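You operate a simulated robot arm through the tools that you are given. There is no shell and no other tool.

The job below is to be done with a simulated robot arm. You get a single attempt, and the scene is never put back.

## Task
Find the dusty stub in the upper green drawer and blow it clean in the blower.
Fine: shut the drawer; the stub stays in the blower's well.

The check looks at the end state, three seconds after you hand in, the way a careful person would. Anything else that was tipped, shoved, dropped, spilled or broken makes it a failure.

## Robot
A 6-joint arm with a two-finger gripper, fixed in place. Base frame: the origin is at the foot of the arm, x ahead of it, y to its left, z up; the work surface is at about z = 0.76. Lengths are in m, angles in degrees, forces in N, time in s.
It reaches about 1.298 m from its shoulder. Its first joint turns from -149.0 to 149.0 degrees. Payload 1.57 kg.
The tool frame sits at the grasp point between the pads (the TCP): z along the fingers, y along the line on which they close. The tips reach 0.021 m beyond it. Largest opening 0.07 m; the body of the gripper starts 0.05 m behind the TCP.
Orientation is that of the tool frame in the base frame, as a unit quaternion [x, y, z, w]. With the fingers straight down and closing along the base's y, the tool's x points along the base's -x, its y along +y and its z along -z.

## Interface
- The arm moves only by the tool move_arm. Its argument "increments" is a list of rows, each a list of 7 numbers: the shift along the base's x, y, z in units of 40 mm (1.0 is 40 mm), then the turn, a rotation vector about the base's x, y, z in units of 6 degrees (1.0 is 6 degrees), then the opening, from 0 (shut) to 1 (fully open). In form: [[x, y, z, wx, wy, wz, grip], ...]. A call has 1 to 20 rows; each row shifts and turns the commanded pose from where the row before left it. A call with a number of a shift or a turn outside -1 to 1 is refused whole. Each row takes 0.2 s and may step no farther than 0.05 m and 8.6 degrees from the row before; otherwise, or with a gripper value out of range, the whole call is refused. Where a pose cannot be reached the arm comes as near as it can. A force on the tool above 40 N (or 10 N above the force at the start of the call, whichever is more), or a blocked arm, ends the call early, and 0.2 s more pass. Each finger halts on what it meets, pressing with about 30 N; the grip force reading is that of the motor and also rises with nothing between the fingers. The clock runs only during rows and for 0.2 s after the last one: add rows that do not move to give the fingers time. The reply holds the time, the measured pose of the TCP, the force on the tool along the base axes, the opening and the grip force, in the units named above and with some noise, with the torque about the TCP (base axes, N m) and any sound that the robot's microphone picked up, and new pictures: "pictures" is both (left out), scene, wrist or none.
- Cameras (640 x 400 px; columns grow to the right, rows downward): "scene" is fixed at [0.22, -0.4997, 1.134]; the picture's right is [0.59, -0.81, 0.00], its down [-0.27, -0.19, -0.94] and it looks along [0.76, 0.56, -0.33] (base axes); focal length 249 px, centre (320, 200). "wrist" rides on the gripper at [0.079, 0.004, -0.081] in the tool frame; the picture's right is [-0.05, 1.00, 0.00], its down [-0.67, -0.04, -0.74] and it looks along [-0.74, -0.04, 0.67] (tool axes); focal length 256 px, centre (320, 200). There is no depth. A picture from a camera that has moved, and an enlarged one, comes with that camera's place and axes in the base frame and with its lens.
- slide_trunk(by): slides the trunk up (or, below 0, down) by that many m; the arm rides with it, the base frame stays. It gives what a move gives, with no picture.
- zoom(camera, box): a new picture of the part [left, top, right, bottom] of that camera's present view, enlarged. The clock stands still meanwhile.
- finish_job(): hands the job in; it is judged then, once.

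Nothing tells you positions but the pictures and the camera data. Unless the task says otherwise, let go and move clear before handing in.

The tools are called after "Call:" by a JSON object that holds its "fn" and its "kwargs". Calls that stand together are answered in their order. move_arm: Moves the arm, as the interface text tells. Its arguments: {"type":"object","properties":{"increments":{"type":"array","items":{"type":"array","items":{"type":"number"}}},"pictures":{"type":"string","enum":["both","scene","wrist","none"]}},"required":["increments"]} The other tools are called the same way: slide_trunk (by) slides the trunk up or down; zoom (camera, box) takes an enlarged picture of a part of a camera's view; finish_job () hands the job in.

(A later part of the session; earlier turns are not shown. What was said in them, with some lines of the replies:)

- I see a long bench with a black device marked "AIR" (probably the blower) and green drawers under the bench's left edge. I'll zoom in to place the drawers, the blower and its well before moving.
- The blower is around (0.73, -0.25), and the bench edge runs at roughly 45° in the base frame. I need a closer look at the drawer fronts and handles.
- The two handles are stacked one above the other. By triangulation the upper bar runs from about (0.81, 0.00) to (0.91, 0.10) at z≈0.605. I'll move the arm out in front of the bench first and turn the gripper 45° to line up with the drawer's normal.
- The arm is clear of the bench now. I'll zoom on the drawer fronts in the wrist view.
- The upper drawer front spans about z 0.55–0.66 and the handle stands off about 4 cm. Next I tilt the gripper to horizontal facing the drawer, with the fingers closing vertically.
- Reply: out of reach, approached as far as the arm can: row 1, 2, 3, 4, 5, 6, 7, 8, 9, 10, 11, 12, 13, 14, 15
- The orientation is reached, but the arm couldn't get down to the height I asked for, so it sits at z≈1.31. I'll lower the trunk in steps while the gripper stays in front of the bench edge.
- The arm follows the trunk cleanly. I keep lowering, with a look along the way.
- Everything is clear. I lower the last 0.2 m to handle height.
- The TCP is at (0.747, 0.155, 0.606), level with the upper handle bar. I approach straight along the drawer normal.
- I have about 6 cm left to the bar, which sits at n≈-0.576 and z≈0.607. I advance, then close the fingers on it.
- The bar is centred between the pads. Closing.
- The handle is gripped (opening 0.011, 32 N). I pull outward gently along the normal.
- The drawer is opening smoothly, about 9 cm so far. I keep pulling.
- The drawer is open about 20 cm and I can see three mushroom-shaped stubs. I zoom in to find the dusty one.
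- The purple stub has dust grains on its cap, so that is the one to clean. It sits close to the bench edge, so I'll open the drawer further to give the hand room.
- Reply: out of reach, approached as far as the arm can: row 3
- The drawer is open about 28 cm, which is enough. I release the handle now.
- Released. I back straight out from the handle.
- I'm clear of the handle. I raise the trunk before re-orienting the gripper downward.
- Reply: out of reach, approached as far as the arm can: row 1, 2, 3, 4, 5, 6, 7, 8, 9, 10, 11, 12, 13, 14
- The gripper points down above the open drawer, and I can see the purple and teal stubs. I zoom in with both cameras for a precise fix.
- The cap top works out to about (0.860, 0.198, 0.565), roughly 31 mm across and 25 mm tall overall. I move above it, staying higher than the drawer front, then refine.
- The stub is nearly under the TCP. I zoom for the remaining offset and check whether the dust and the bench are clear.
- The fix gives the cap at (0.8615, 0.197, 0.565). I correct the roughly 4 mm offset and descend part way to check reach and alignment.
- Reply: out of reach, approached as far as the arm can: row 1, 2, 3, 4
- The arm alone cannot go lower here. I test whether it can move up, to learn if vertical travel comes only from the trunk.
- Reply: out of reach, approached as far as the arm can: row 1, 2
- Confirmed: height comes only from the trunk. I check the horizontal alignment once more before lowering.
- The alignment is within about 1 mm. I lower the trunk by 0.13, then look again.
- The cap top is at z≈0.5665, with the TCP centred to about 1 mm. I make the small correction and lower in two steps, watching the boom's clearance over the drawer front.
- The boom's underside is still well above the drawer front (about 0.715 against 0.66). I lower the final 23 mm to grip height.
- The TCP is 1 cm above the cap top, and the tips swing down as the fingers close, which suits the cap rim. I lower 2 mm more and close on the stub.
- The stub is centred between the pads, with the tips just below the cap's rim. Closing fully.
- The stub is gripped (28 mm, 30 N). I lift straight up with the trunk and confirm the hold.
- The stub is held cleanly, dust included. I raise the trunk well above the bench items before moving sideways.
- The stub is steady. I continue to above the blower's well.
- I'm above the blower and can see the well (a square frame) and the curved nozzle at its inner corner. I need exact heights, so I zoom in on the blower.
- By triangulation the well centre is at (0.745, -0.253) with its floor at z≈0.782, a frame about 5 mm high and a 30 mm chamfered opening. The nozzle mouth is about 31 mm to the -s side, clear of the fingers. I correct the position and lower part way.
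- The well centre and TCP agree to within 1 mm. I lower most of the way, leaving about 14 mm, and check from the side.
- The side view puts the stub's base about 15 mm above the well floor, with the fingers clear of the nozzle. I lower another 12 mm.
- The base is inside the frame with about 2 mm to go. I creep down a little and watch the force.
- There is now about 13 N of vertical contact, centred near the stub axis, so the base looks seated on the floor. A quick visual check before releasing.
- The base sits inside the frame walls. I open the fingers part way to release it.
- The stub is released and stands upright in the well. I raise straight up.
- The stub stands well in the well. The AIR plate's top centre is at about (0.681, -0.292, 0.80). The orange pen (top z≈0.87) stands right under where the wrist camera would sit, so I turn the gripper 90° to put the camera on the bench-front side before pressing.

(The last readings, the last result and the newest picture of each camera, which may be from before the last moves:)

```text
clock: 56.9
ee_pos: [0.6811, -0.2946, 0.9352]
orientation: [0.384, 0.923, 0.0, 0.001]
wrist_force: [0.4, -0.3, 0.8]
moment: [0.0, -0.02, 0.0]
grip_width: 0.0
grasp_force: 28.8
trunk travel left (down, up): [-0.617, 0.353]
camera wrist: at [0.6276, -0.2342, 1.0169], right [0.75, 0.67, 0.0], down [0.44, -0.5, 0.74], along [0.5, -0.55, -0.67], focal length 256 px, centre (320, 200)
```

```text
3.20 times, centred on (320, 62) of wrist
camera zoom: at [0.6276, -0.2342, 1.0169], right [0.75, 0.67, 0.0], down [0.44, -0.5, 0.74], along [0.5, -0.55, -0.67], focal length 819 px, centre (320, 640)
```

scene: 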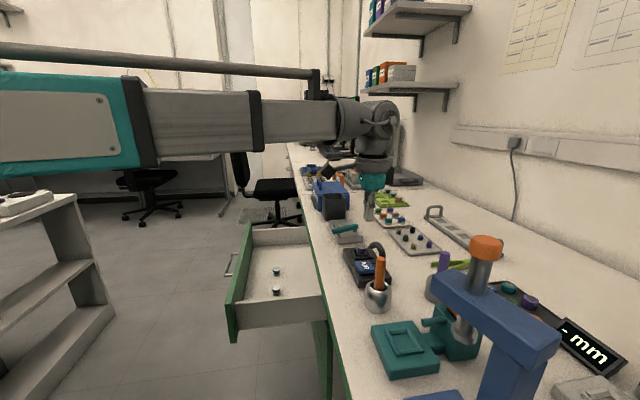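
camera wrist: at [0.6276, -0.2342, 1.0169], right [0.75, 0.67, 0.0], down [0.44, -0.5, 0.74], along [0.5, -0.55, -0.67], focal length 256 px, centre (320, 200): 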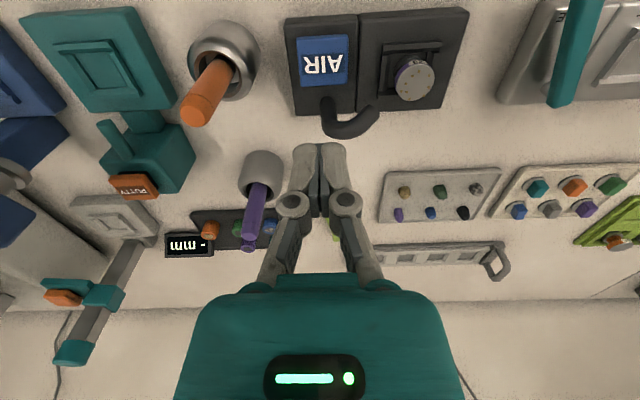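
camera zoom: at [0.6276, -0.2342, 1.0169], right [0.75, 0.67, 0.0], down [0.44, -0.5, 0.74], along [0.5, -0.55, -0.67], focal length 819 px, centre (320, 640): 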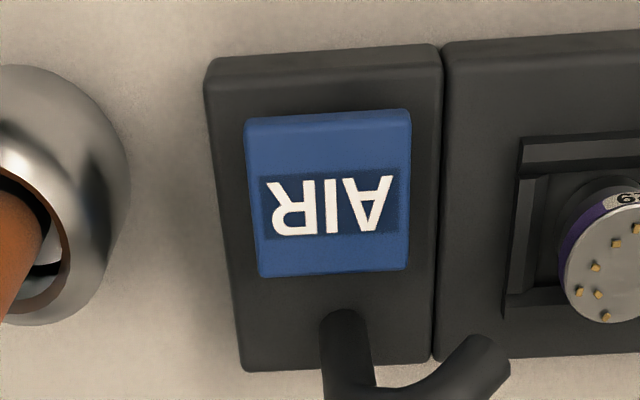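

The TCP is over the plate's centre and the camera is clear of the pen. I lower to just above the AIR plate.

Call:
{"fn": "slide_trunk", "kwargs": {"by": -0.1}}

Call:
{"fn": "zoom", "kwargs": {"camera": "wrist", "box": [220, 60, 420, 185]}}

Call:
{"fn": "zoom", "kwargs": {"camera": "scene", "box": [330, 215, 410, 275]}}

```text
clock: 58.3
ee_pos: [0.6799, -0.2934, 0.8362]
orientation: [0.384, 0.923, 0.0, 0.0]
wrist_force: [0.5, -0.3, 0.5]
moment: [0.03, 0.03, -0.01]
grip_width: 0.0
grasp_force: 28.9
trunk travel left (down, up): [-0.517, 0.453]
```

```text
3.20 times, centred on (320, 122) of wrist
camera zoom: at [0.6274, -0.2345, 0.917], right [0.74, 0.67, 0.0], down [0.44, -0.5, 0.74], along [0.5, -0.55, -0.67], focal length 819 px, centre (320, 448)
```

zoom: 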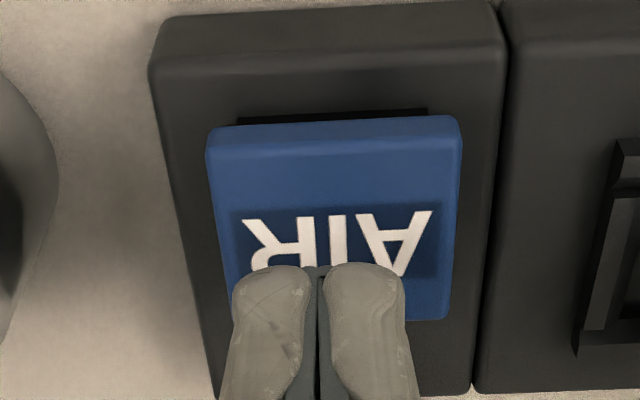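

```text
6.67 times, centred on (370, 245) of scene
camera zoom: at [0.22, -0.4997, 1.134], right [0.59, -0.81, 0.0], down [-0.27, -0.19, -0.94], along [0.76, 0.56, -0.33], focal length 1658 px, centre (-13, -100)
```

zoom: 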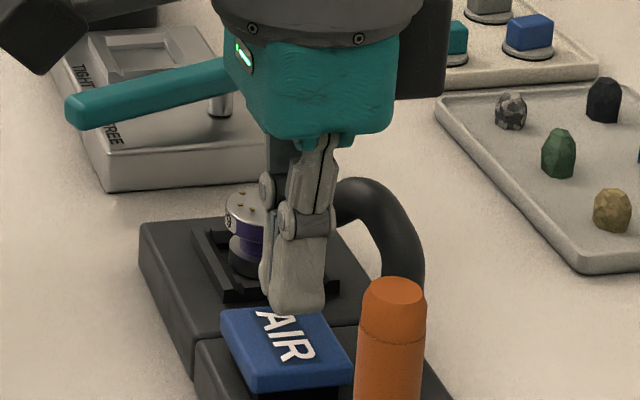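

The tips are over the centre of the AIR plate. I creep down to it.

Call:
{"fn": "slide_trunk", "kwargs": {"by": -0.013}}

Call:
{"fn": "slide_trunk", "kwargs": {"by": -0.003}}

```text
clock: 58.9
ee_pos: [0.6803, -0.2941, 0.8218]
orientation: [0.383, 0.924, 0.001, 0.0]
wrist_force: [0.9, 0.3, -1.3]
moment: [-0.01, 0.01, 0.01]
grip_width: 0.0
grasp_force: 28.9
trunk travel left (down, up): [-0.504, 0.466]
```

```text
clock: 59.4
ee_pos: [0.6795, -0.2934, 0.819]
orientation: [0.383, 0.924, 0.001, 0.0]
wrist_force: [-0.5, 0.8, 0.1]
moment: [-0.01, 0.02, 0.01]
grip_width: 0.006
grasp_force: 28.8
trunk travel left (down, up): [-0.501, 0.469]
```

Call:
{"fn": "slide_trunk", "kwargs": {"by": -0.002}}

Call:
{"fn": "zoom", "kwargs": {"camera": "scene", "box": [346, 235, 386, 260]}}

Call:
{"fn": "zoom", "kwargs": {"camera": "wrist", "box": [220, 85, 420, 210]}}

```text
clock: 59.9
ee_pos: [0.6804, -0.2937, 0.8169]
orientation: [0.383, 0.924, 0.001, 0.0]
wrist_force: [-0.5, 1.0, 0.8]
moment: [0.0, -0.01, 0.02]
grip_width: 0.0058
grasp_force: 28.5
trunk travel left (down, up): [-0.499, 0.471]
```

```text
16.00 times, centred on (366, 248) of scene
camera zoom: at [0.22, -0.4997, 1.134], right [0.59, -0.81, 0.0], down [-0.27, -0.19, -0.94], along [0.76, 0.56, -0.33], focal length 3980 px, centre (-416, -560)
```

zoom: 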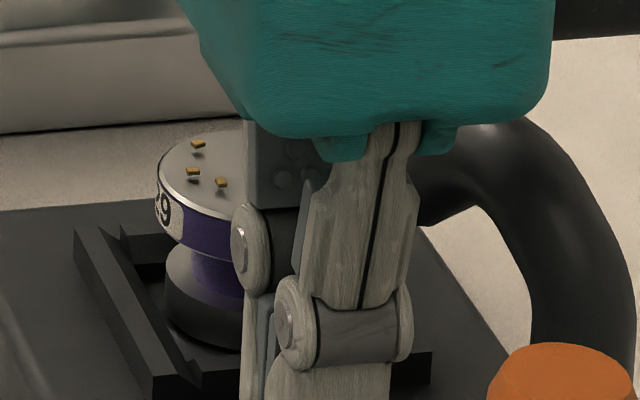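

```text
3.20 times, centred on (320, 148) of wrist
camera zoom: at [0.6274, -0.2345, 0.899], right [0.74, 0.67, 0.0], down [0.44, -0.5, 0.74], along [0.5, -0.55, -0.67], focal length 819 px, centre (320, 368)
```

zoom: 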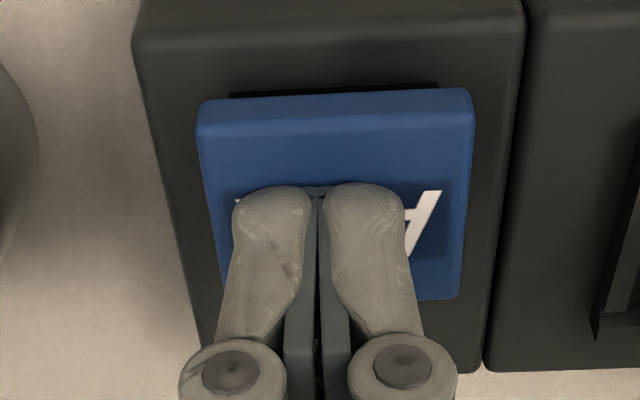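

The tips seem to be just touching, with the finger width shifting slightly. I press on in small steps.

Call:
{"fn": "slide_trunk", "kwargs": {"by": -0.002}}

Call:
{"fn": "slide_trunk", "kwargs": {"by": -0.002}}

Call:
{"fn": "zoom", "kwargs": {"camera": "scene", "box": [342, 240, 398, 275]}}

Call:
{"fn": "zoom", "kwargs": {"camera": "wrist", "box": [220, 85, 420, 210]}}

```text
clock: 60.4
ee_pos: [0.6801, -0.2933, 0.8151]
orientation: [0.383, 0.924, 0.0, 0.001]
wrist_force: [0.2, 0.2, 2.6]
moment: [0.0, 0.01, 0.03]
grip_width: 0.0059
grasp_force: 28.5
trunk travel left (down, up): [-0.497, 0.473]
heard: click
```

```text
clock: 61.0
ee_pos: [0.6788, -0.2932, 0.8131]
orientation: [0.384, 0.924, 0.002, 0.001]
wrist_force: [0.3, -0.6, 3.9]
moment: [-0.04, -0.02, 0.01]
grip_width: 0.0061
grasp_force: 28.8
trunk travel left (down, up): [-0.495, 0.475]
```

```text
11.43 times, centred on (370, 258) of scene
camera zoom: at [0.22, -0.4997, 1.134], right [0.59, -0.81, 0.0], down [-0.27, -0.19, -0.94], along [0.76, 0.56, -0.33], focal length 2843 px, centre (-251, -457)
```

zoom: 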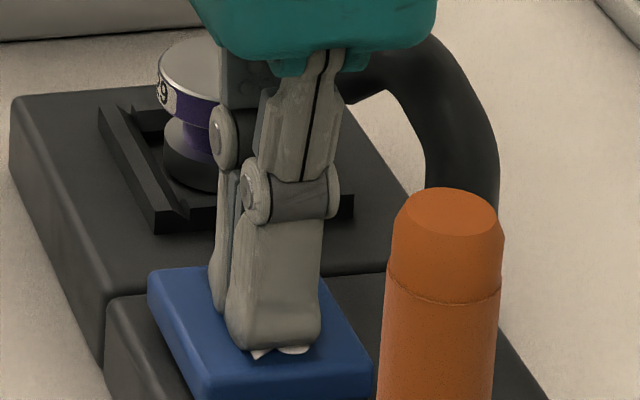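

```text
3.20 times, centred on (320, 148) of wrist
camera zoom: at [0.6273, -0.2344, 0.8951], right [0.74, 0.67, 0.0], down [0.44, -0.5, 0.74], along [0.5, -0.55, -0.67], focal length 819 px, centre (320, 368)
```

zoom: 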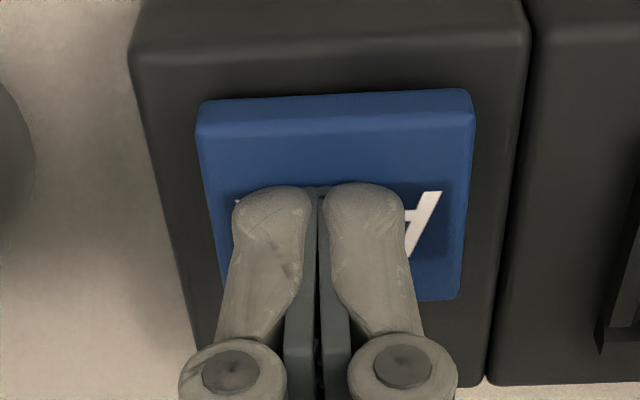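

I heard a click, and the visible part of the cap already looks free of grains. I hold briefly and listen.

Call:
{"fn": "move_arm", "kwargs": {"increments": [[0, 0, 0, 0, 0, 0, 0], [0, 0, 0, 0, 0, 0, 0], [0, 0, 0, 0, 0, 0, 0], [0, 0, 0, 0, 0, 0, 0], [0, 0, 0, 0, 0, 0, 0]], "pictures": "none"}}

Call:
{"fn": "slide_trunk", "kwargs": {"by": 0.12}}

Call:
{"fn": "zoom", "kwargs": {"camera": "scene", "box": [342, 235, 398, 270]}}

Call:
{"fn": "zoom", "kwargs": {"camera": "wrist", "box": [300, 0, 500, 125]}}

```text
clock: 62.2
ee_pos: [0.679, -0.293, 0.814]
orientation: [0.383, 0.924, 0.001, 0.0]
wrist_force: [0.6, -0.2, 3.9]
moment: [0.0, 0.01, 0.0]
grip_width: 0.0062
grasp_force: 28.3
trunk travel left (down, up): [-0.495, 0.475]
```

```text
clock: 63.7
ee_pos: [0.6808, -0.2939, 0.9338]
orientation: [0.382, 0.924, 0.001, 0.001]
wrist_force: [-0.2, -0.2, 0.1]
moment: [0.01, 0.01, -0.01]
grip_width: 0.0
grasp_force: 28.3
trunk travel left (down, up): [-0.615, 0.355]
```

```text
11.43 times, centred on (370, 252) of scene
camera zoom: at [0.22, -0.4997, 1.134], right [0.59, -0.81, 0.0], down [-0.27, -0.19, -0.94], along [0.76, 0.56, -0.33], focal length 2843 px, centre (-251, -400)
```

zoom: 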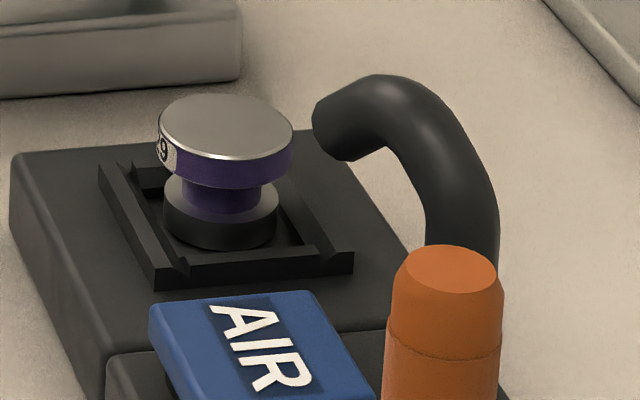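

```text
3.20 times, centred on (400, 62) of wrist
camera zoom: at [0.6275, -0.2345, 1.0149], right [0.74, 0.67, 0.0], down [0.45, -0.5, 0.74], along [0.5, -0.55, -0.67], focal length 819 px, centre (64, 640)
```

zoom: 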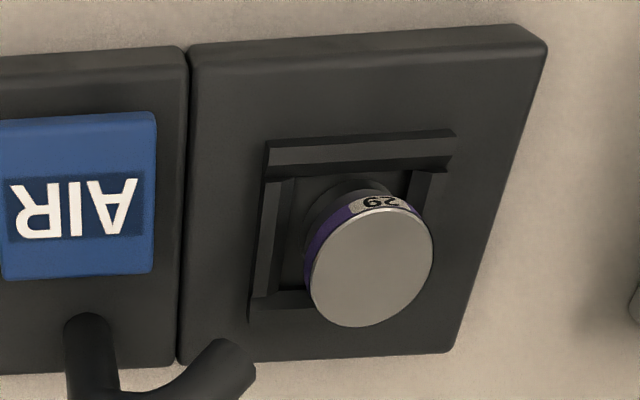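

The cap is clean now, and the stub (label 29) sits upright in the well. Next I go back to the drawer: move out over the open floor while turning the gripper back.

Call:
{"fn": "move_arm", "kwargs": {"increments": [[-0.1, 0.95, 0, 0, 0, 1, 0], [-0.1, 0.95, 0, 0, 0, 1, 0], [-0.1, 0.95, 0, 0, 0, 1, 0], [-0.1, 0.95, 0, 0, 0, 1, 0], [-0.1, 0.95, 0, 0, 0, 1, 0], [-0.1, 0.95, 0, 0, 0, 1, 0], [-0.1, 0.95, 0, 0, 0, 1, 0], [-0.1, 0.95, 0, 0, 0, 1, 0], [-0.1, 0.95, 0, 0, 0, 1, 0], [-0.1, 0.95, 0, 0, 0, 1, 0], [-0.1, 0.95, 0, 0, 0, 1, 0], [-0.1, 0.95, 0, 0, 0, 1, 0], [-0.1, 0.95, 0, 0, 0, 1, 0], [-0.1, 0.95, 0, 0, 0, 1, 0], [-0.1, 0.95, 0, 0, 0, 1, 0]]}}

```text
clock: 66.9
ee_pos: [0.6203, 0.2754, 0.9341]
orientation: [-0.384, 0.923, 0.0, -0.001]
wrist_force: [-0.5, -1.0, -0.5]
moment: [0.02, 0.0, -0.02]
grip_width: 0.0
grasp_force: 28.1
trunk travel left (down, up): [-0.615, 0.355]
camera wrist: at [0.562, 0.2229, 1.0149], right [-0.67, 0.74, 0.0], down [0.5, 0.45, 0.74], along [0.55, 0.5, -0.67], focal length 256 px, centre (320, 200)
```

scene: 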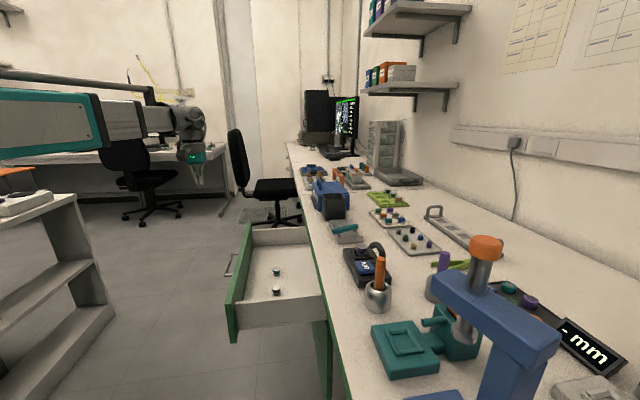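
wrist: 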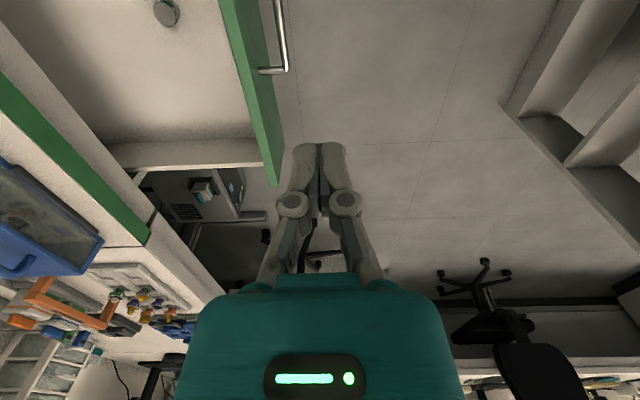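

The TCP is out in front of the open drawer. I tilt the gripper back to horizontal and open the fingers.

Call:
{"fn": "move_arm", "kwargs": {"increments": [[-0.005, 0.015, 0, -0.7071, -0.7071, 0, 1], [-0.005, 0.015, 0, -0.7071, -0.7071, 0, 1], [-0.005, 0.015, 0, -0.7071, -0.7071, 0, 1], [-0.005, 0.015, 0, -0.7071, -0.7071, 0, 1], [-0.005, 0.015, 0, -0.7071, -0.7071, 0, 1], [-0.005, 0.015, 0, -0.7071, -0.7071, 0, 1], [-0.005, 0.015, 0, -0.7071, -0.7071, 0, 1], [-0.005, 0.015, 0, -0.7071, -0.7071, 0, 1], [-0.005, 0.015, 0, -0.7071, -0.7071, 0, 1], [-0.005, 0.015, 0, -0.7071, -0.7071, 0, 1], [-0.005, 0.015, 0, -0.7071, -0.7071, 0, 1], [-0.005, 0.015, 0, -0.7071, -0.7071, 0, 1], [-0.005, 0.015, 0, -0.7071, -0.7071, 0, 1], [-0.005, 0.015, 0, -0.7071, -0.7071, 0, 1], [-0.005, 0.015, 0, -0.7071, -0.7071, 0, 1]]}}

```text
clock: 70.1
ee_pos: [0.6163, 0.2858, 1.1192]
orientation: [-0.272, 0.655, -0.652, 0.27]
wrist_force: [1.1, 0.8, 0.5]
moment: [0.03, 0.0, 0.0]
grip_width: 0.0701
grasp_force: 0.1
out of reach, approached as far as the arm can: row 2, 3, 4, 5, 6, 7, 8, 9, 10, 11, 12, 13, 14, 15
trunk travel left (down, up): [-0.615, 0.355]
camera wrist: at [0.504, 0.2872, 1.1153], right [0.04, 0.04, -1.0], down [-0.06, 1.0, 0.04], along [1.0, 0.05, 0.04], focal length 256 px, centre (320, 200)
```

scene: 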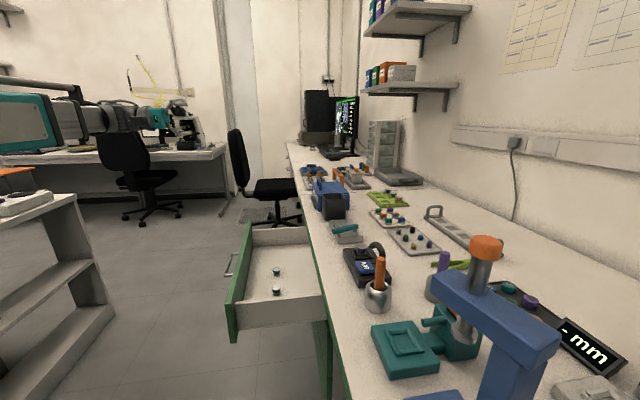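
wrist: 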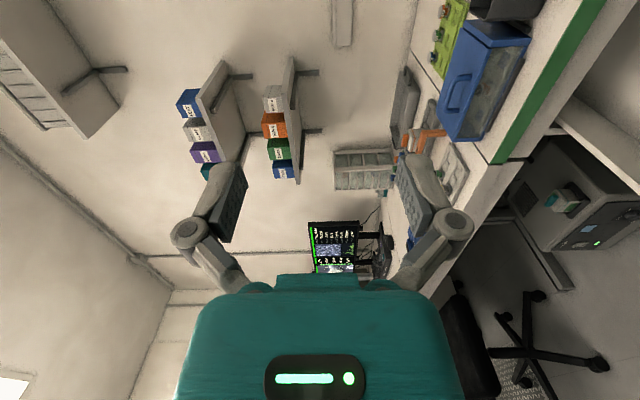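

I lower the trunk back to handle height. The TCP is about 6 cm outward of the bar, so the way down is clear.

Call:
{"fn": "slide_trunk", "kwargs": {"by": -0.4}}

Call:
{"fn": "slide_trunk", "kwargs": {"by": -0.114}}

Call:
{"fn": "move_arm", "kwargs": {"increments": [[0, 0, 0, 0, 0, 0, 1]]}}

```text
clock: 73.9
ee_pos: [0.6179, 0.2855, 0.7186]
orientation: [-0.272, 0.655, -0.652, 0.269]
wrist_force: [-0.3, 0.5, -0.5]
moment: [0.01, 0.03, 0.0]
grip_width: 0.0699
grasp_force: 0.1
trunk travel left (down, up): [-0.215, 0.755]
```

```text
clock: 75.3
ee_pos: [0.6169, 0.286, 0.6054]
orientation: [-0.271, 0.655, -0.652, 0.27]
wrist_force: [-0.5, -0.7, 0.3]
moment: [-0.01, 0.0, 0.0]
grip_width: 0.0701
grasp_force: 0.1
trunk travel left (down, up): [-0.101, 0.869]
```

```text
clock: 75.7
ee_pos: [0.6171, 0.285, 0.6041]
orientation: [-0.272, 0.655, -0.651, 0.27]
wrist_force: [0.5, 0.2, 0.2]
moment: [-0.01, -0.02, 0.0]
grip_width: 0.0703
grasp_force: 0.0
trunk travel left (down, up): [-0.101, 0.869]
camera wrist: at [0.5041, 0.287, 0.6011], right [0.03, 0.04, -1.0], down [-0.06, 1.0, 0.04], along [1.0, 0.05, 0.04], focal length 256 px, centre (320, 200)
```

scene: 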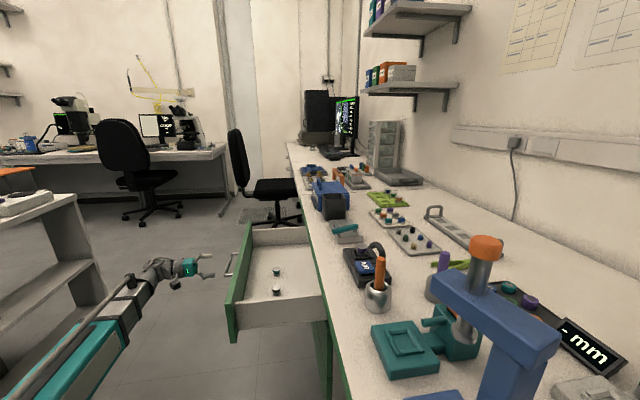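
wrist: 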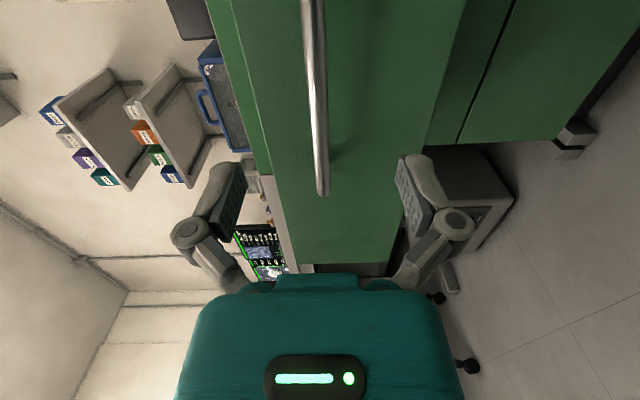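

I'm level with the bar again. I approach to the same grip point and close.

Call:
{"fn": "move_arm", "kwargs": {"increments": [[0.53, -0.535, 0.03, 0, 0, 0, 1], [0.53, -0.535, 0.03, 0, 0, 0, 1], [0, 0, 0, 0, 0, 0, 0], [0, 0, 0, 0, 0, 0, 0], [0, 0, 0, 0, 0, 0, 0], [0, 0, 0, 0, 0, 0, 0], [0, 0, 0, 0, 0, 0, 0]], "pictures": "wrist"}}

```text
clock: 77.3
ee_pos: [0.6604, 0.2425, 0.6057]
orientation: [-0.271, 0.654, -0.652, 0.27]
wrist_force: [1.3, 1.1, 4.5]
moment: [-0.02, 0.0, 0.07]
grip_width: 0.0111
grasp_force: 32.2
trunk travel left (down, up): [-0.101, 0.869]
camera wrist: at [0.5468, 0.2444, 0.6015], right [0.04, 0.04, -1.0], down [-0.06, 1.0, 0.04], along [1.0, 0.05, 0.04], focal length 256 px, centre (320, 200)
```

wrist: 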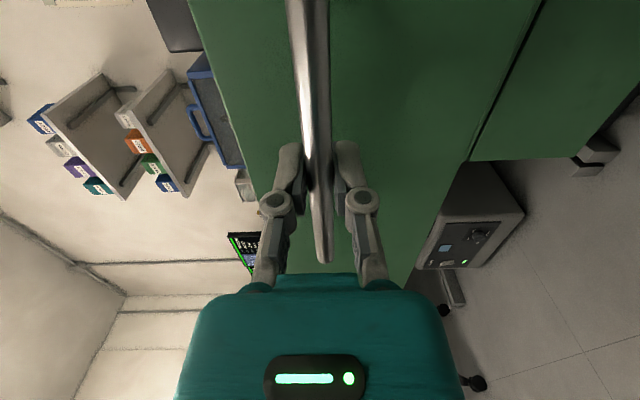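

The handle is gripped again. I push the drawer in slowly so the two remaining stubs don't topple.

Call:
{"fn": "move_arm", "kwargs": {"increments": [[0.1, -0.1, 0, 0, 0, 0, 0], [0.2, -0.2, 0, 0, 0, 0, 0], [0.28, -0.28, 0, 0, 0, 0, 0], [0.28, -0.28, 0, 0, 0, 0, 0], [0.28, -0.28, 0, 0, 0, 0, 0], [0.28, -0.28, 0, 0, 0, 0, 0], [0.28, -0.28, 0, 0, 0, 0, 0], [0.28, -0.28, 0, 0, 0, 0, 0], [0.28, -0.28, 0, 0, 0, 0, 0], [0.2, -0.2, 0, 0, 0, 0, 0], [0.1, -0.1, 0, 0, 0, 0, 0]]}}

Call:
{"fn": "zoom", "kwargs": {"camera": "scene", "box": [250, 210, 350, 310]}}

```text
clock: 79.7
ee_pos: [0.7612, 0.1406, 0.6051]
orientation: [-0.27, 0.655, -0.652, 0.27]
wrist_force: [6.1, 5.4, 8.9]
moment: [-0.03, 0.0, 0.74]
grip_width: 0.0108
grasp_force: 31.6
trunk travel left (down, up): [-0.101, 0.869]
camera wrist: at [0.6489, 0.1421, 0.6015], right [0.04, 0.04, -1.0], down [-0.06, 1.0, 0.04], along [1.0, 0.05, 0.04], focal length 256 px, centre (320, 200)
```

scene: 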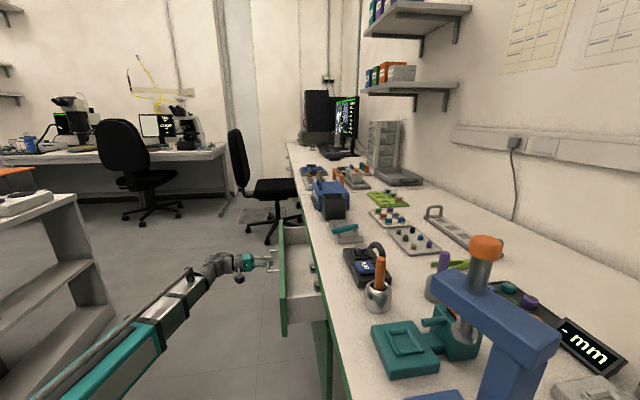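
wrist: 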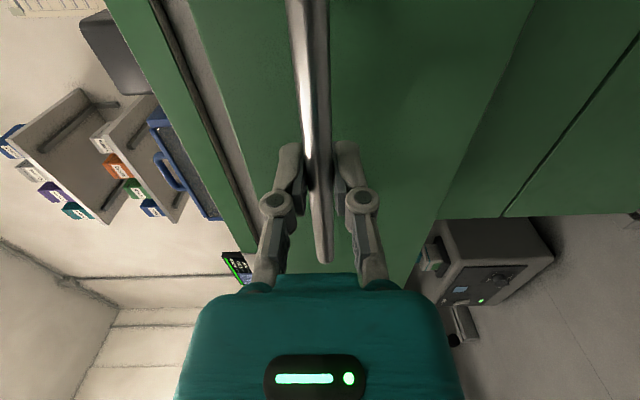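

```text
4.00 times, centred on (300, 260) of scene
camera zoom: at [0.22, -0.4997, 1.134], right [0.59, -0.81, 0.0], down [-0.27, -0.19, -0.94], along [0.76, 0.56, -0.33], focal length 995 px, centre (400, -40)
```

zoom: 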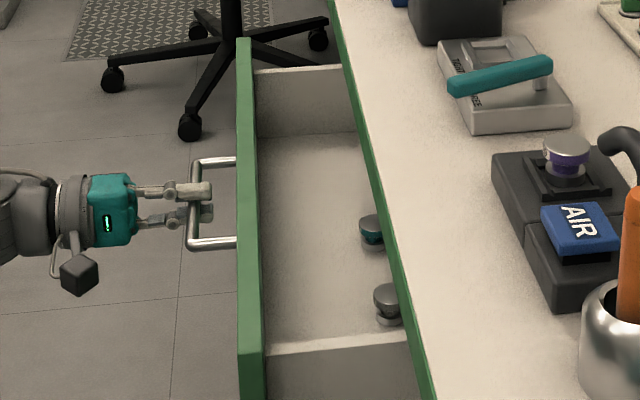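

The drawer is about half closed and both remaining stubs are standing. I continue, slowing near the end.

Call:
{"fn": "move_arm", "kwargs": {"increments": [[0.1, -0.1, 0, 0, 0, 0, 0], [0.2, -0.2, 0, 0, 0, 0, 0], [0.28, -0.28, 0, 0, 0, 0, 0], [0.28, -0.28, 0, 0, 0, 0, 0], [0.28, -0.28, 0, 0, 0, 0, 0], [0.28, -0.28, 0, 0, 0, 0, 0], [0.28, -0.28, 0, 0, 0, 0, 0], [0.2, -0.2, 0, 0, 0, 0, 0], [0.15, -0.15, 0, 0, 0, 0, 0], [0.1, -0.1, 0, 0, 0, 0, 0], [0.08, -0.08, 0, 0, 0, 0, 0], [0.06, -0.06, 0, 0, 0, 0, 0]]}}

Call:
{"fn": "zoom", "kwargs": {"camera": "scene", "box": [280, 220, 360, 320]}}

```text
clock: 82.3
ee_pos: [0.8529, 0.0501, 0.6054]
orientation: [-0.271, 0.654, -0.653, 0.271]
wrist_force: [9.8, 5.2, 8.9]
moment: [-0.04, -0.01, 0.51]
grip_width: 0.0107
grasp_force: 32.2
trunk travel left (down, up): [-0.101, 0.869]
camera wrist: at [0.7402, 0.0507, 0.6015], right [0.03, 0.04, -1.0], down [-0.06, 1.0, 0.04], along [1.0, 0.06, 0.04], focal length 256 px, centre (320, 200)
```

scene: 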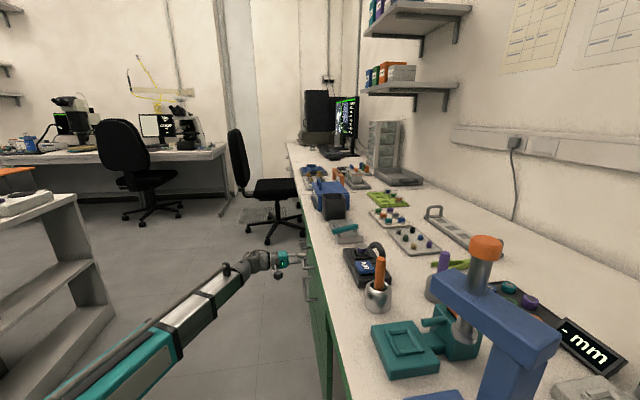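
wrist: 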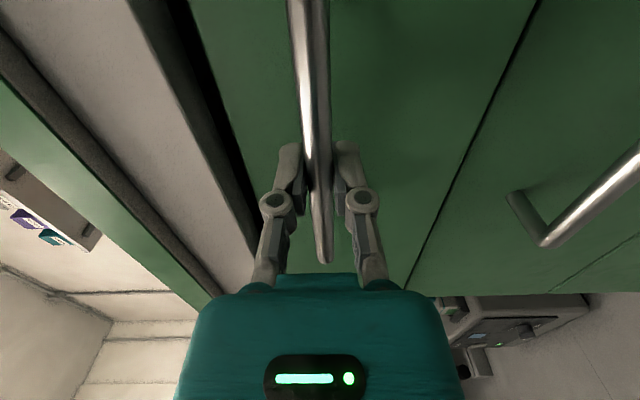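

```text
4.00 times, centred on (320, 270) of scene
camera zoom: at [0.22, -0.4997, 1.134], right [0.59, -0.81, 0.0], down [-0.27, -0.19, -0.94], along [0.76, 0.56, -0.33], focal length 995 px, centre (320, -80)
```

zoom: 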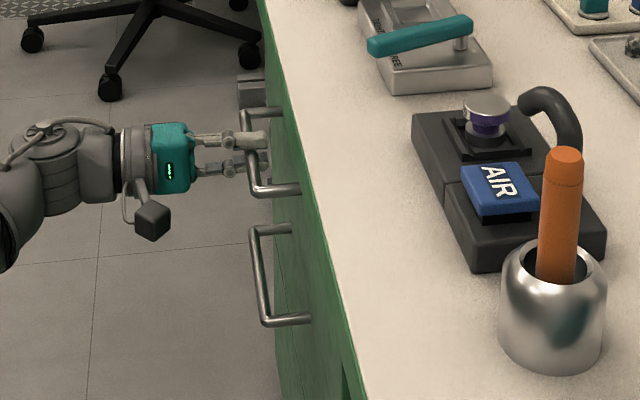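

About 5 mm remain. I creep in until the drawer seats.

Call:
{"fn": "move_arm", "kwargs": {"increments": [[0.04, -0.04, 0, 0, 0, 0, 0], [0.03, -0.03, 0, 0, 0, 0, 0], [0.03, -0.03, 0, 0, 0, 0, 0], [0.03, -0.03, 0, 0, 0, 0, 0], [0.02, -0.02, 0, 0, 0, 0, 0]], "pictures": "wrist"}}

```text
clock: 83.5
ee_pos: [0.859, 0.0435, 0.6056]
orientation: [-0.271, 0.654, -0.652, 0.271]
wrist_force: [-16.0, 23.1, -3.6]
moment: [0.01, 0.0, 0.09]
grip_width: 0.011
grasp_force: 32.2
trunk travel left (down, up): [-0.101, 0.869]
camera wrist: at [0.7454, 0.0449, 0.6014], right [0.04, 0.04, -1.0], down [-0.06, 1.0, 0.04], along [1.0, 0.05, 0.04], focal length 256 px, centre (320, 200)
```

wrist: 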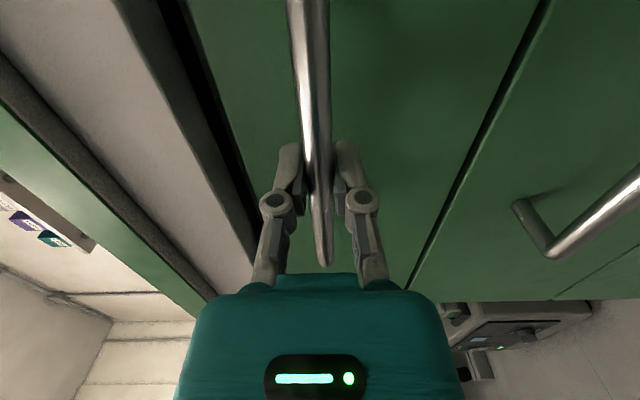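

The 28 N push-back shows the drawer is seated shut. I release and back straight out.

Call:
{"fn": "move_arm", "kwargs": {"increments": [[0, 0, 0, 0, 0, 0, 1], [0, 0, 0, 0, 0, 0, 1], [0, 0, 0, 0, 0, 0, 1], [0, 0, 0, 0, 0, 0, 1], [0, 0, 0, 0, 0, 0, 1]], "pictures": "wrist"}}

Call:
{"fn": "move_arm", "kwargs": {"increments": [[-0.4, 0.4, 0, 0, 0, 0, 1], [-0.6, 0.6, 0, 0, 0, 0, 1], [-0.6, 0.6, 0, 0, 0, 0, 1], [-0.6, 0.6, 0, 0, 0, 0, 1]]}}

Call:
{"fn": "zoom", "kwargs": {"camera": "scene", "box": [280, 220, 360, 320]}}

```text
clock: 84.7
ee_pos: [0.8602, 0.0434, 0.6061]
orientation: [-0.271, 0.654, -0.652, 0.27]
wrist_force: [-0.2, -0.3, -0.3]
moment: [0.03, -0.01, 0.0]
grip_width: 0.0701
grasp_force: 0.0
trunk travel left (down, up): [-0.101, 0.869]
camera wrist: at [0.7467, 0.0438, 0.6014], right [0.04, 0.04, -1.0], down [-0.06, 1.0, 0.04], along [1.0, 0.05, 0.04], focal length 256 px, centre (320, 200)
```

wrist: 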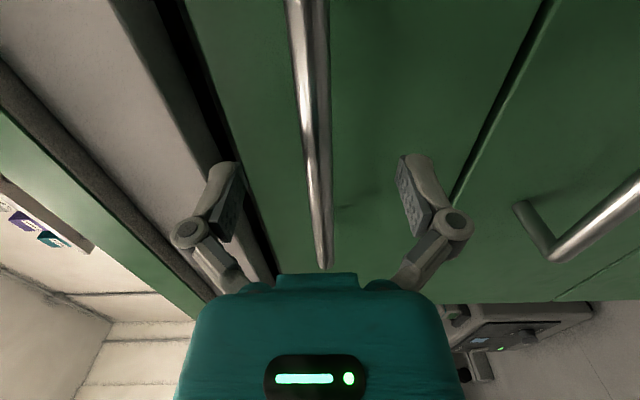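

```text
clock: 85.7
ee_pos: [0.7688, 0.1301, 0.605]
orientation: [-0.271, 0.655, -0.652, 0.271]
wrist_force: [0.0, -0.1, 0.3]
moment: [-0.01, 0.02, -0.04]
grip_width: 0.0699
grasp_force: 0.1
out of reach, approached as far as the arm can: row 2
trunk travel left (down, up): [-0.101, 0.869]
camera wrist: at [0.6565, 0.1325, 0.601], right [0.03, 0.04, -1.0], down [-0.06, 1.0, 0.04], along [1.0, 0.05, 0.04], focal length 256 px, centre (320, 200)
```

scene: 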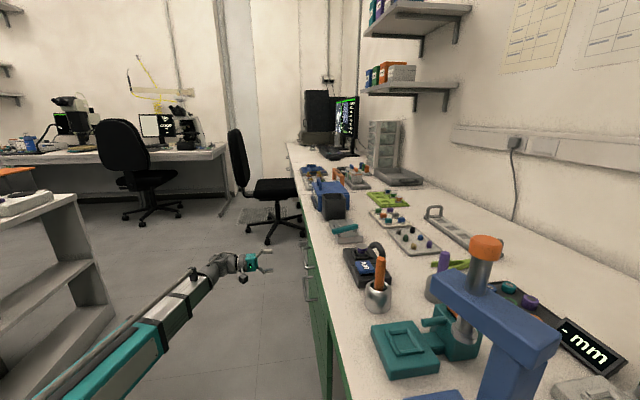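
wrist: 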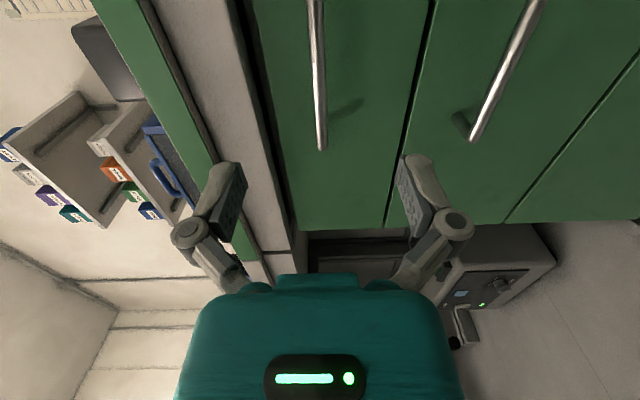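

```text
4.00 times, centred on (320, 270) of scene
camera zoom: at [0.22, -0.4997, 1.134], right [0.59, -0.81, 0.0], down [-0.27, -0.19, -0.94], along [0.76, 0.56, -0.33], focal length 995 px, centre (320, -80)
```

zoom: 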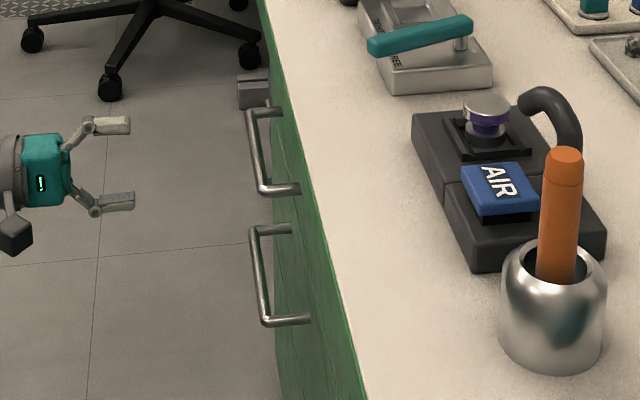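

The drawer is shut and the arm is clear. I do a final comparison against the starting view, plus one more look at the stub.

Call:
{"fn": "zoom", "kwargs": {"camera": "scene", "box": [290, 230, 370, 280]}}

Call:
{"fn": "zoom", "kwargs": {"camera": "scene", "box": [346, 235, 386, 260]}}

Call:
{"fn": "zoom", "kwargs": {"camera": "scene", "box": [290, 140, 450, 240]}}

```text
8.00 times, centred on (330, 255) of scene
camera zoom: at [0.22, -0.4997, 1.134], right [0.59, -0.81, 0.0], down [-0.27, -0.19, -0.94], along [0.76, 0.56, -0.33], focal length 1990 px, centre (240, -240)
```

zoom: 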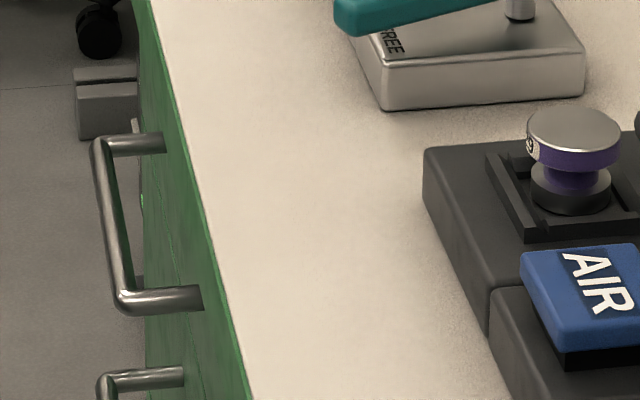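

```text
16.00 times, centred on (366, 248) of scene
camera zoom: at [0.22, -0.4997, 1.134], right [0.59, -0.81, 0.0], down [-0.27, -0.19, -0.94], along [0.76, 0.56, -0.33], focal length 3980 px, centre (-416, -560)
```

zoom: 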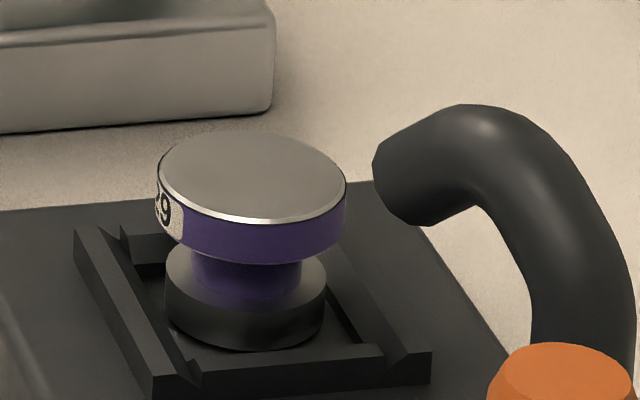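

```text
4.00 times, centred on (370, 190) of scene
camera zoom: at [0.22, -0.4997, 1.134], right [0.59, -0.81, 0.0], down [-0.27, -0.19, -0.94], along [0.76, 0.56, -0.33], focal length 995 px, centre (120, 240)
```

zoom: 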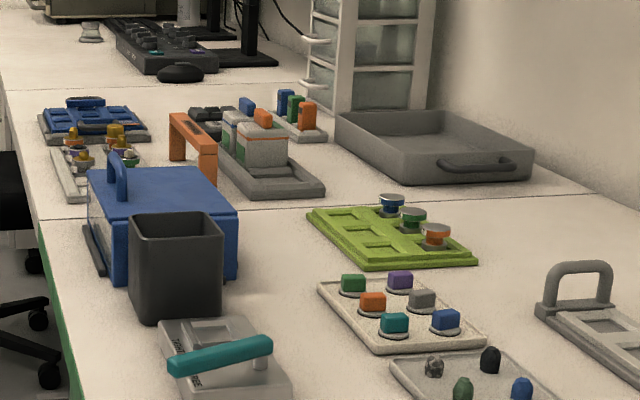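

The handle is in exactly its starting position, so the drawer is fully shut. The stub stands clean in the blower's well, nothing else on the bench has moved, and the gripper is open and clear. I'm handing the job in.

Call:
{"fn": "finish_job", "kwargs": {}}

```text
The job is handed in.
```

The dusty stub is clean and standing in the blower's well, and the upper green drawer is shut. I've handed the job in, but the check hasn't reported a result.

- **Stub:** It was the purple one, with a label that looks like 29. I lifted it from the drawer, set it in the well and pressed the AIR plate, which clicked. The dust grains are gone from its cap.
- **Drawer:** I pushed it in slowly until it stopped. The handle matches its starting position in the picture. The two other stubs were still standing when I last saw them, with the drawer about half closed.
- **Bench:** Nothing else looks moved in the final views of the blower and the bench beyond it. The gripper is open and clear of the drawer.
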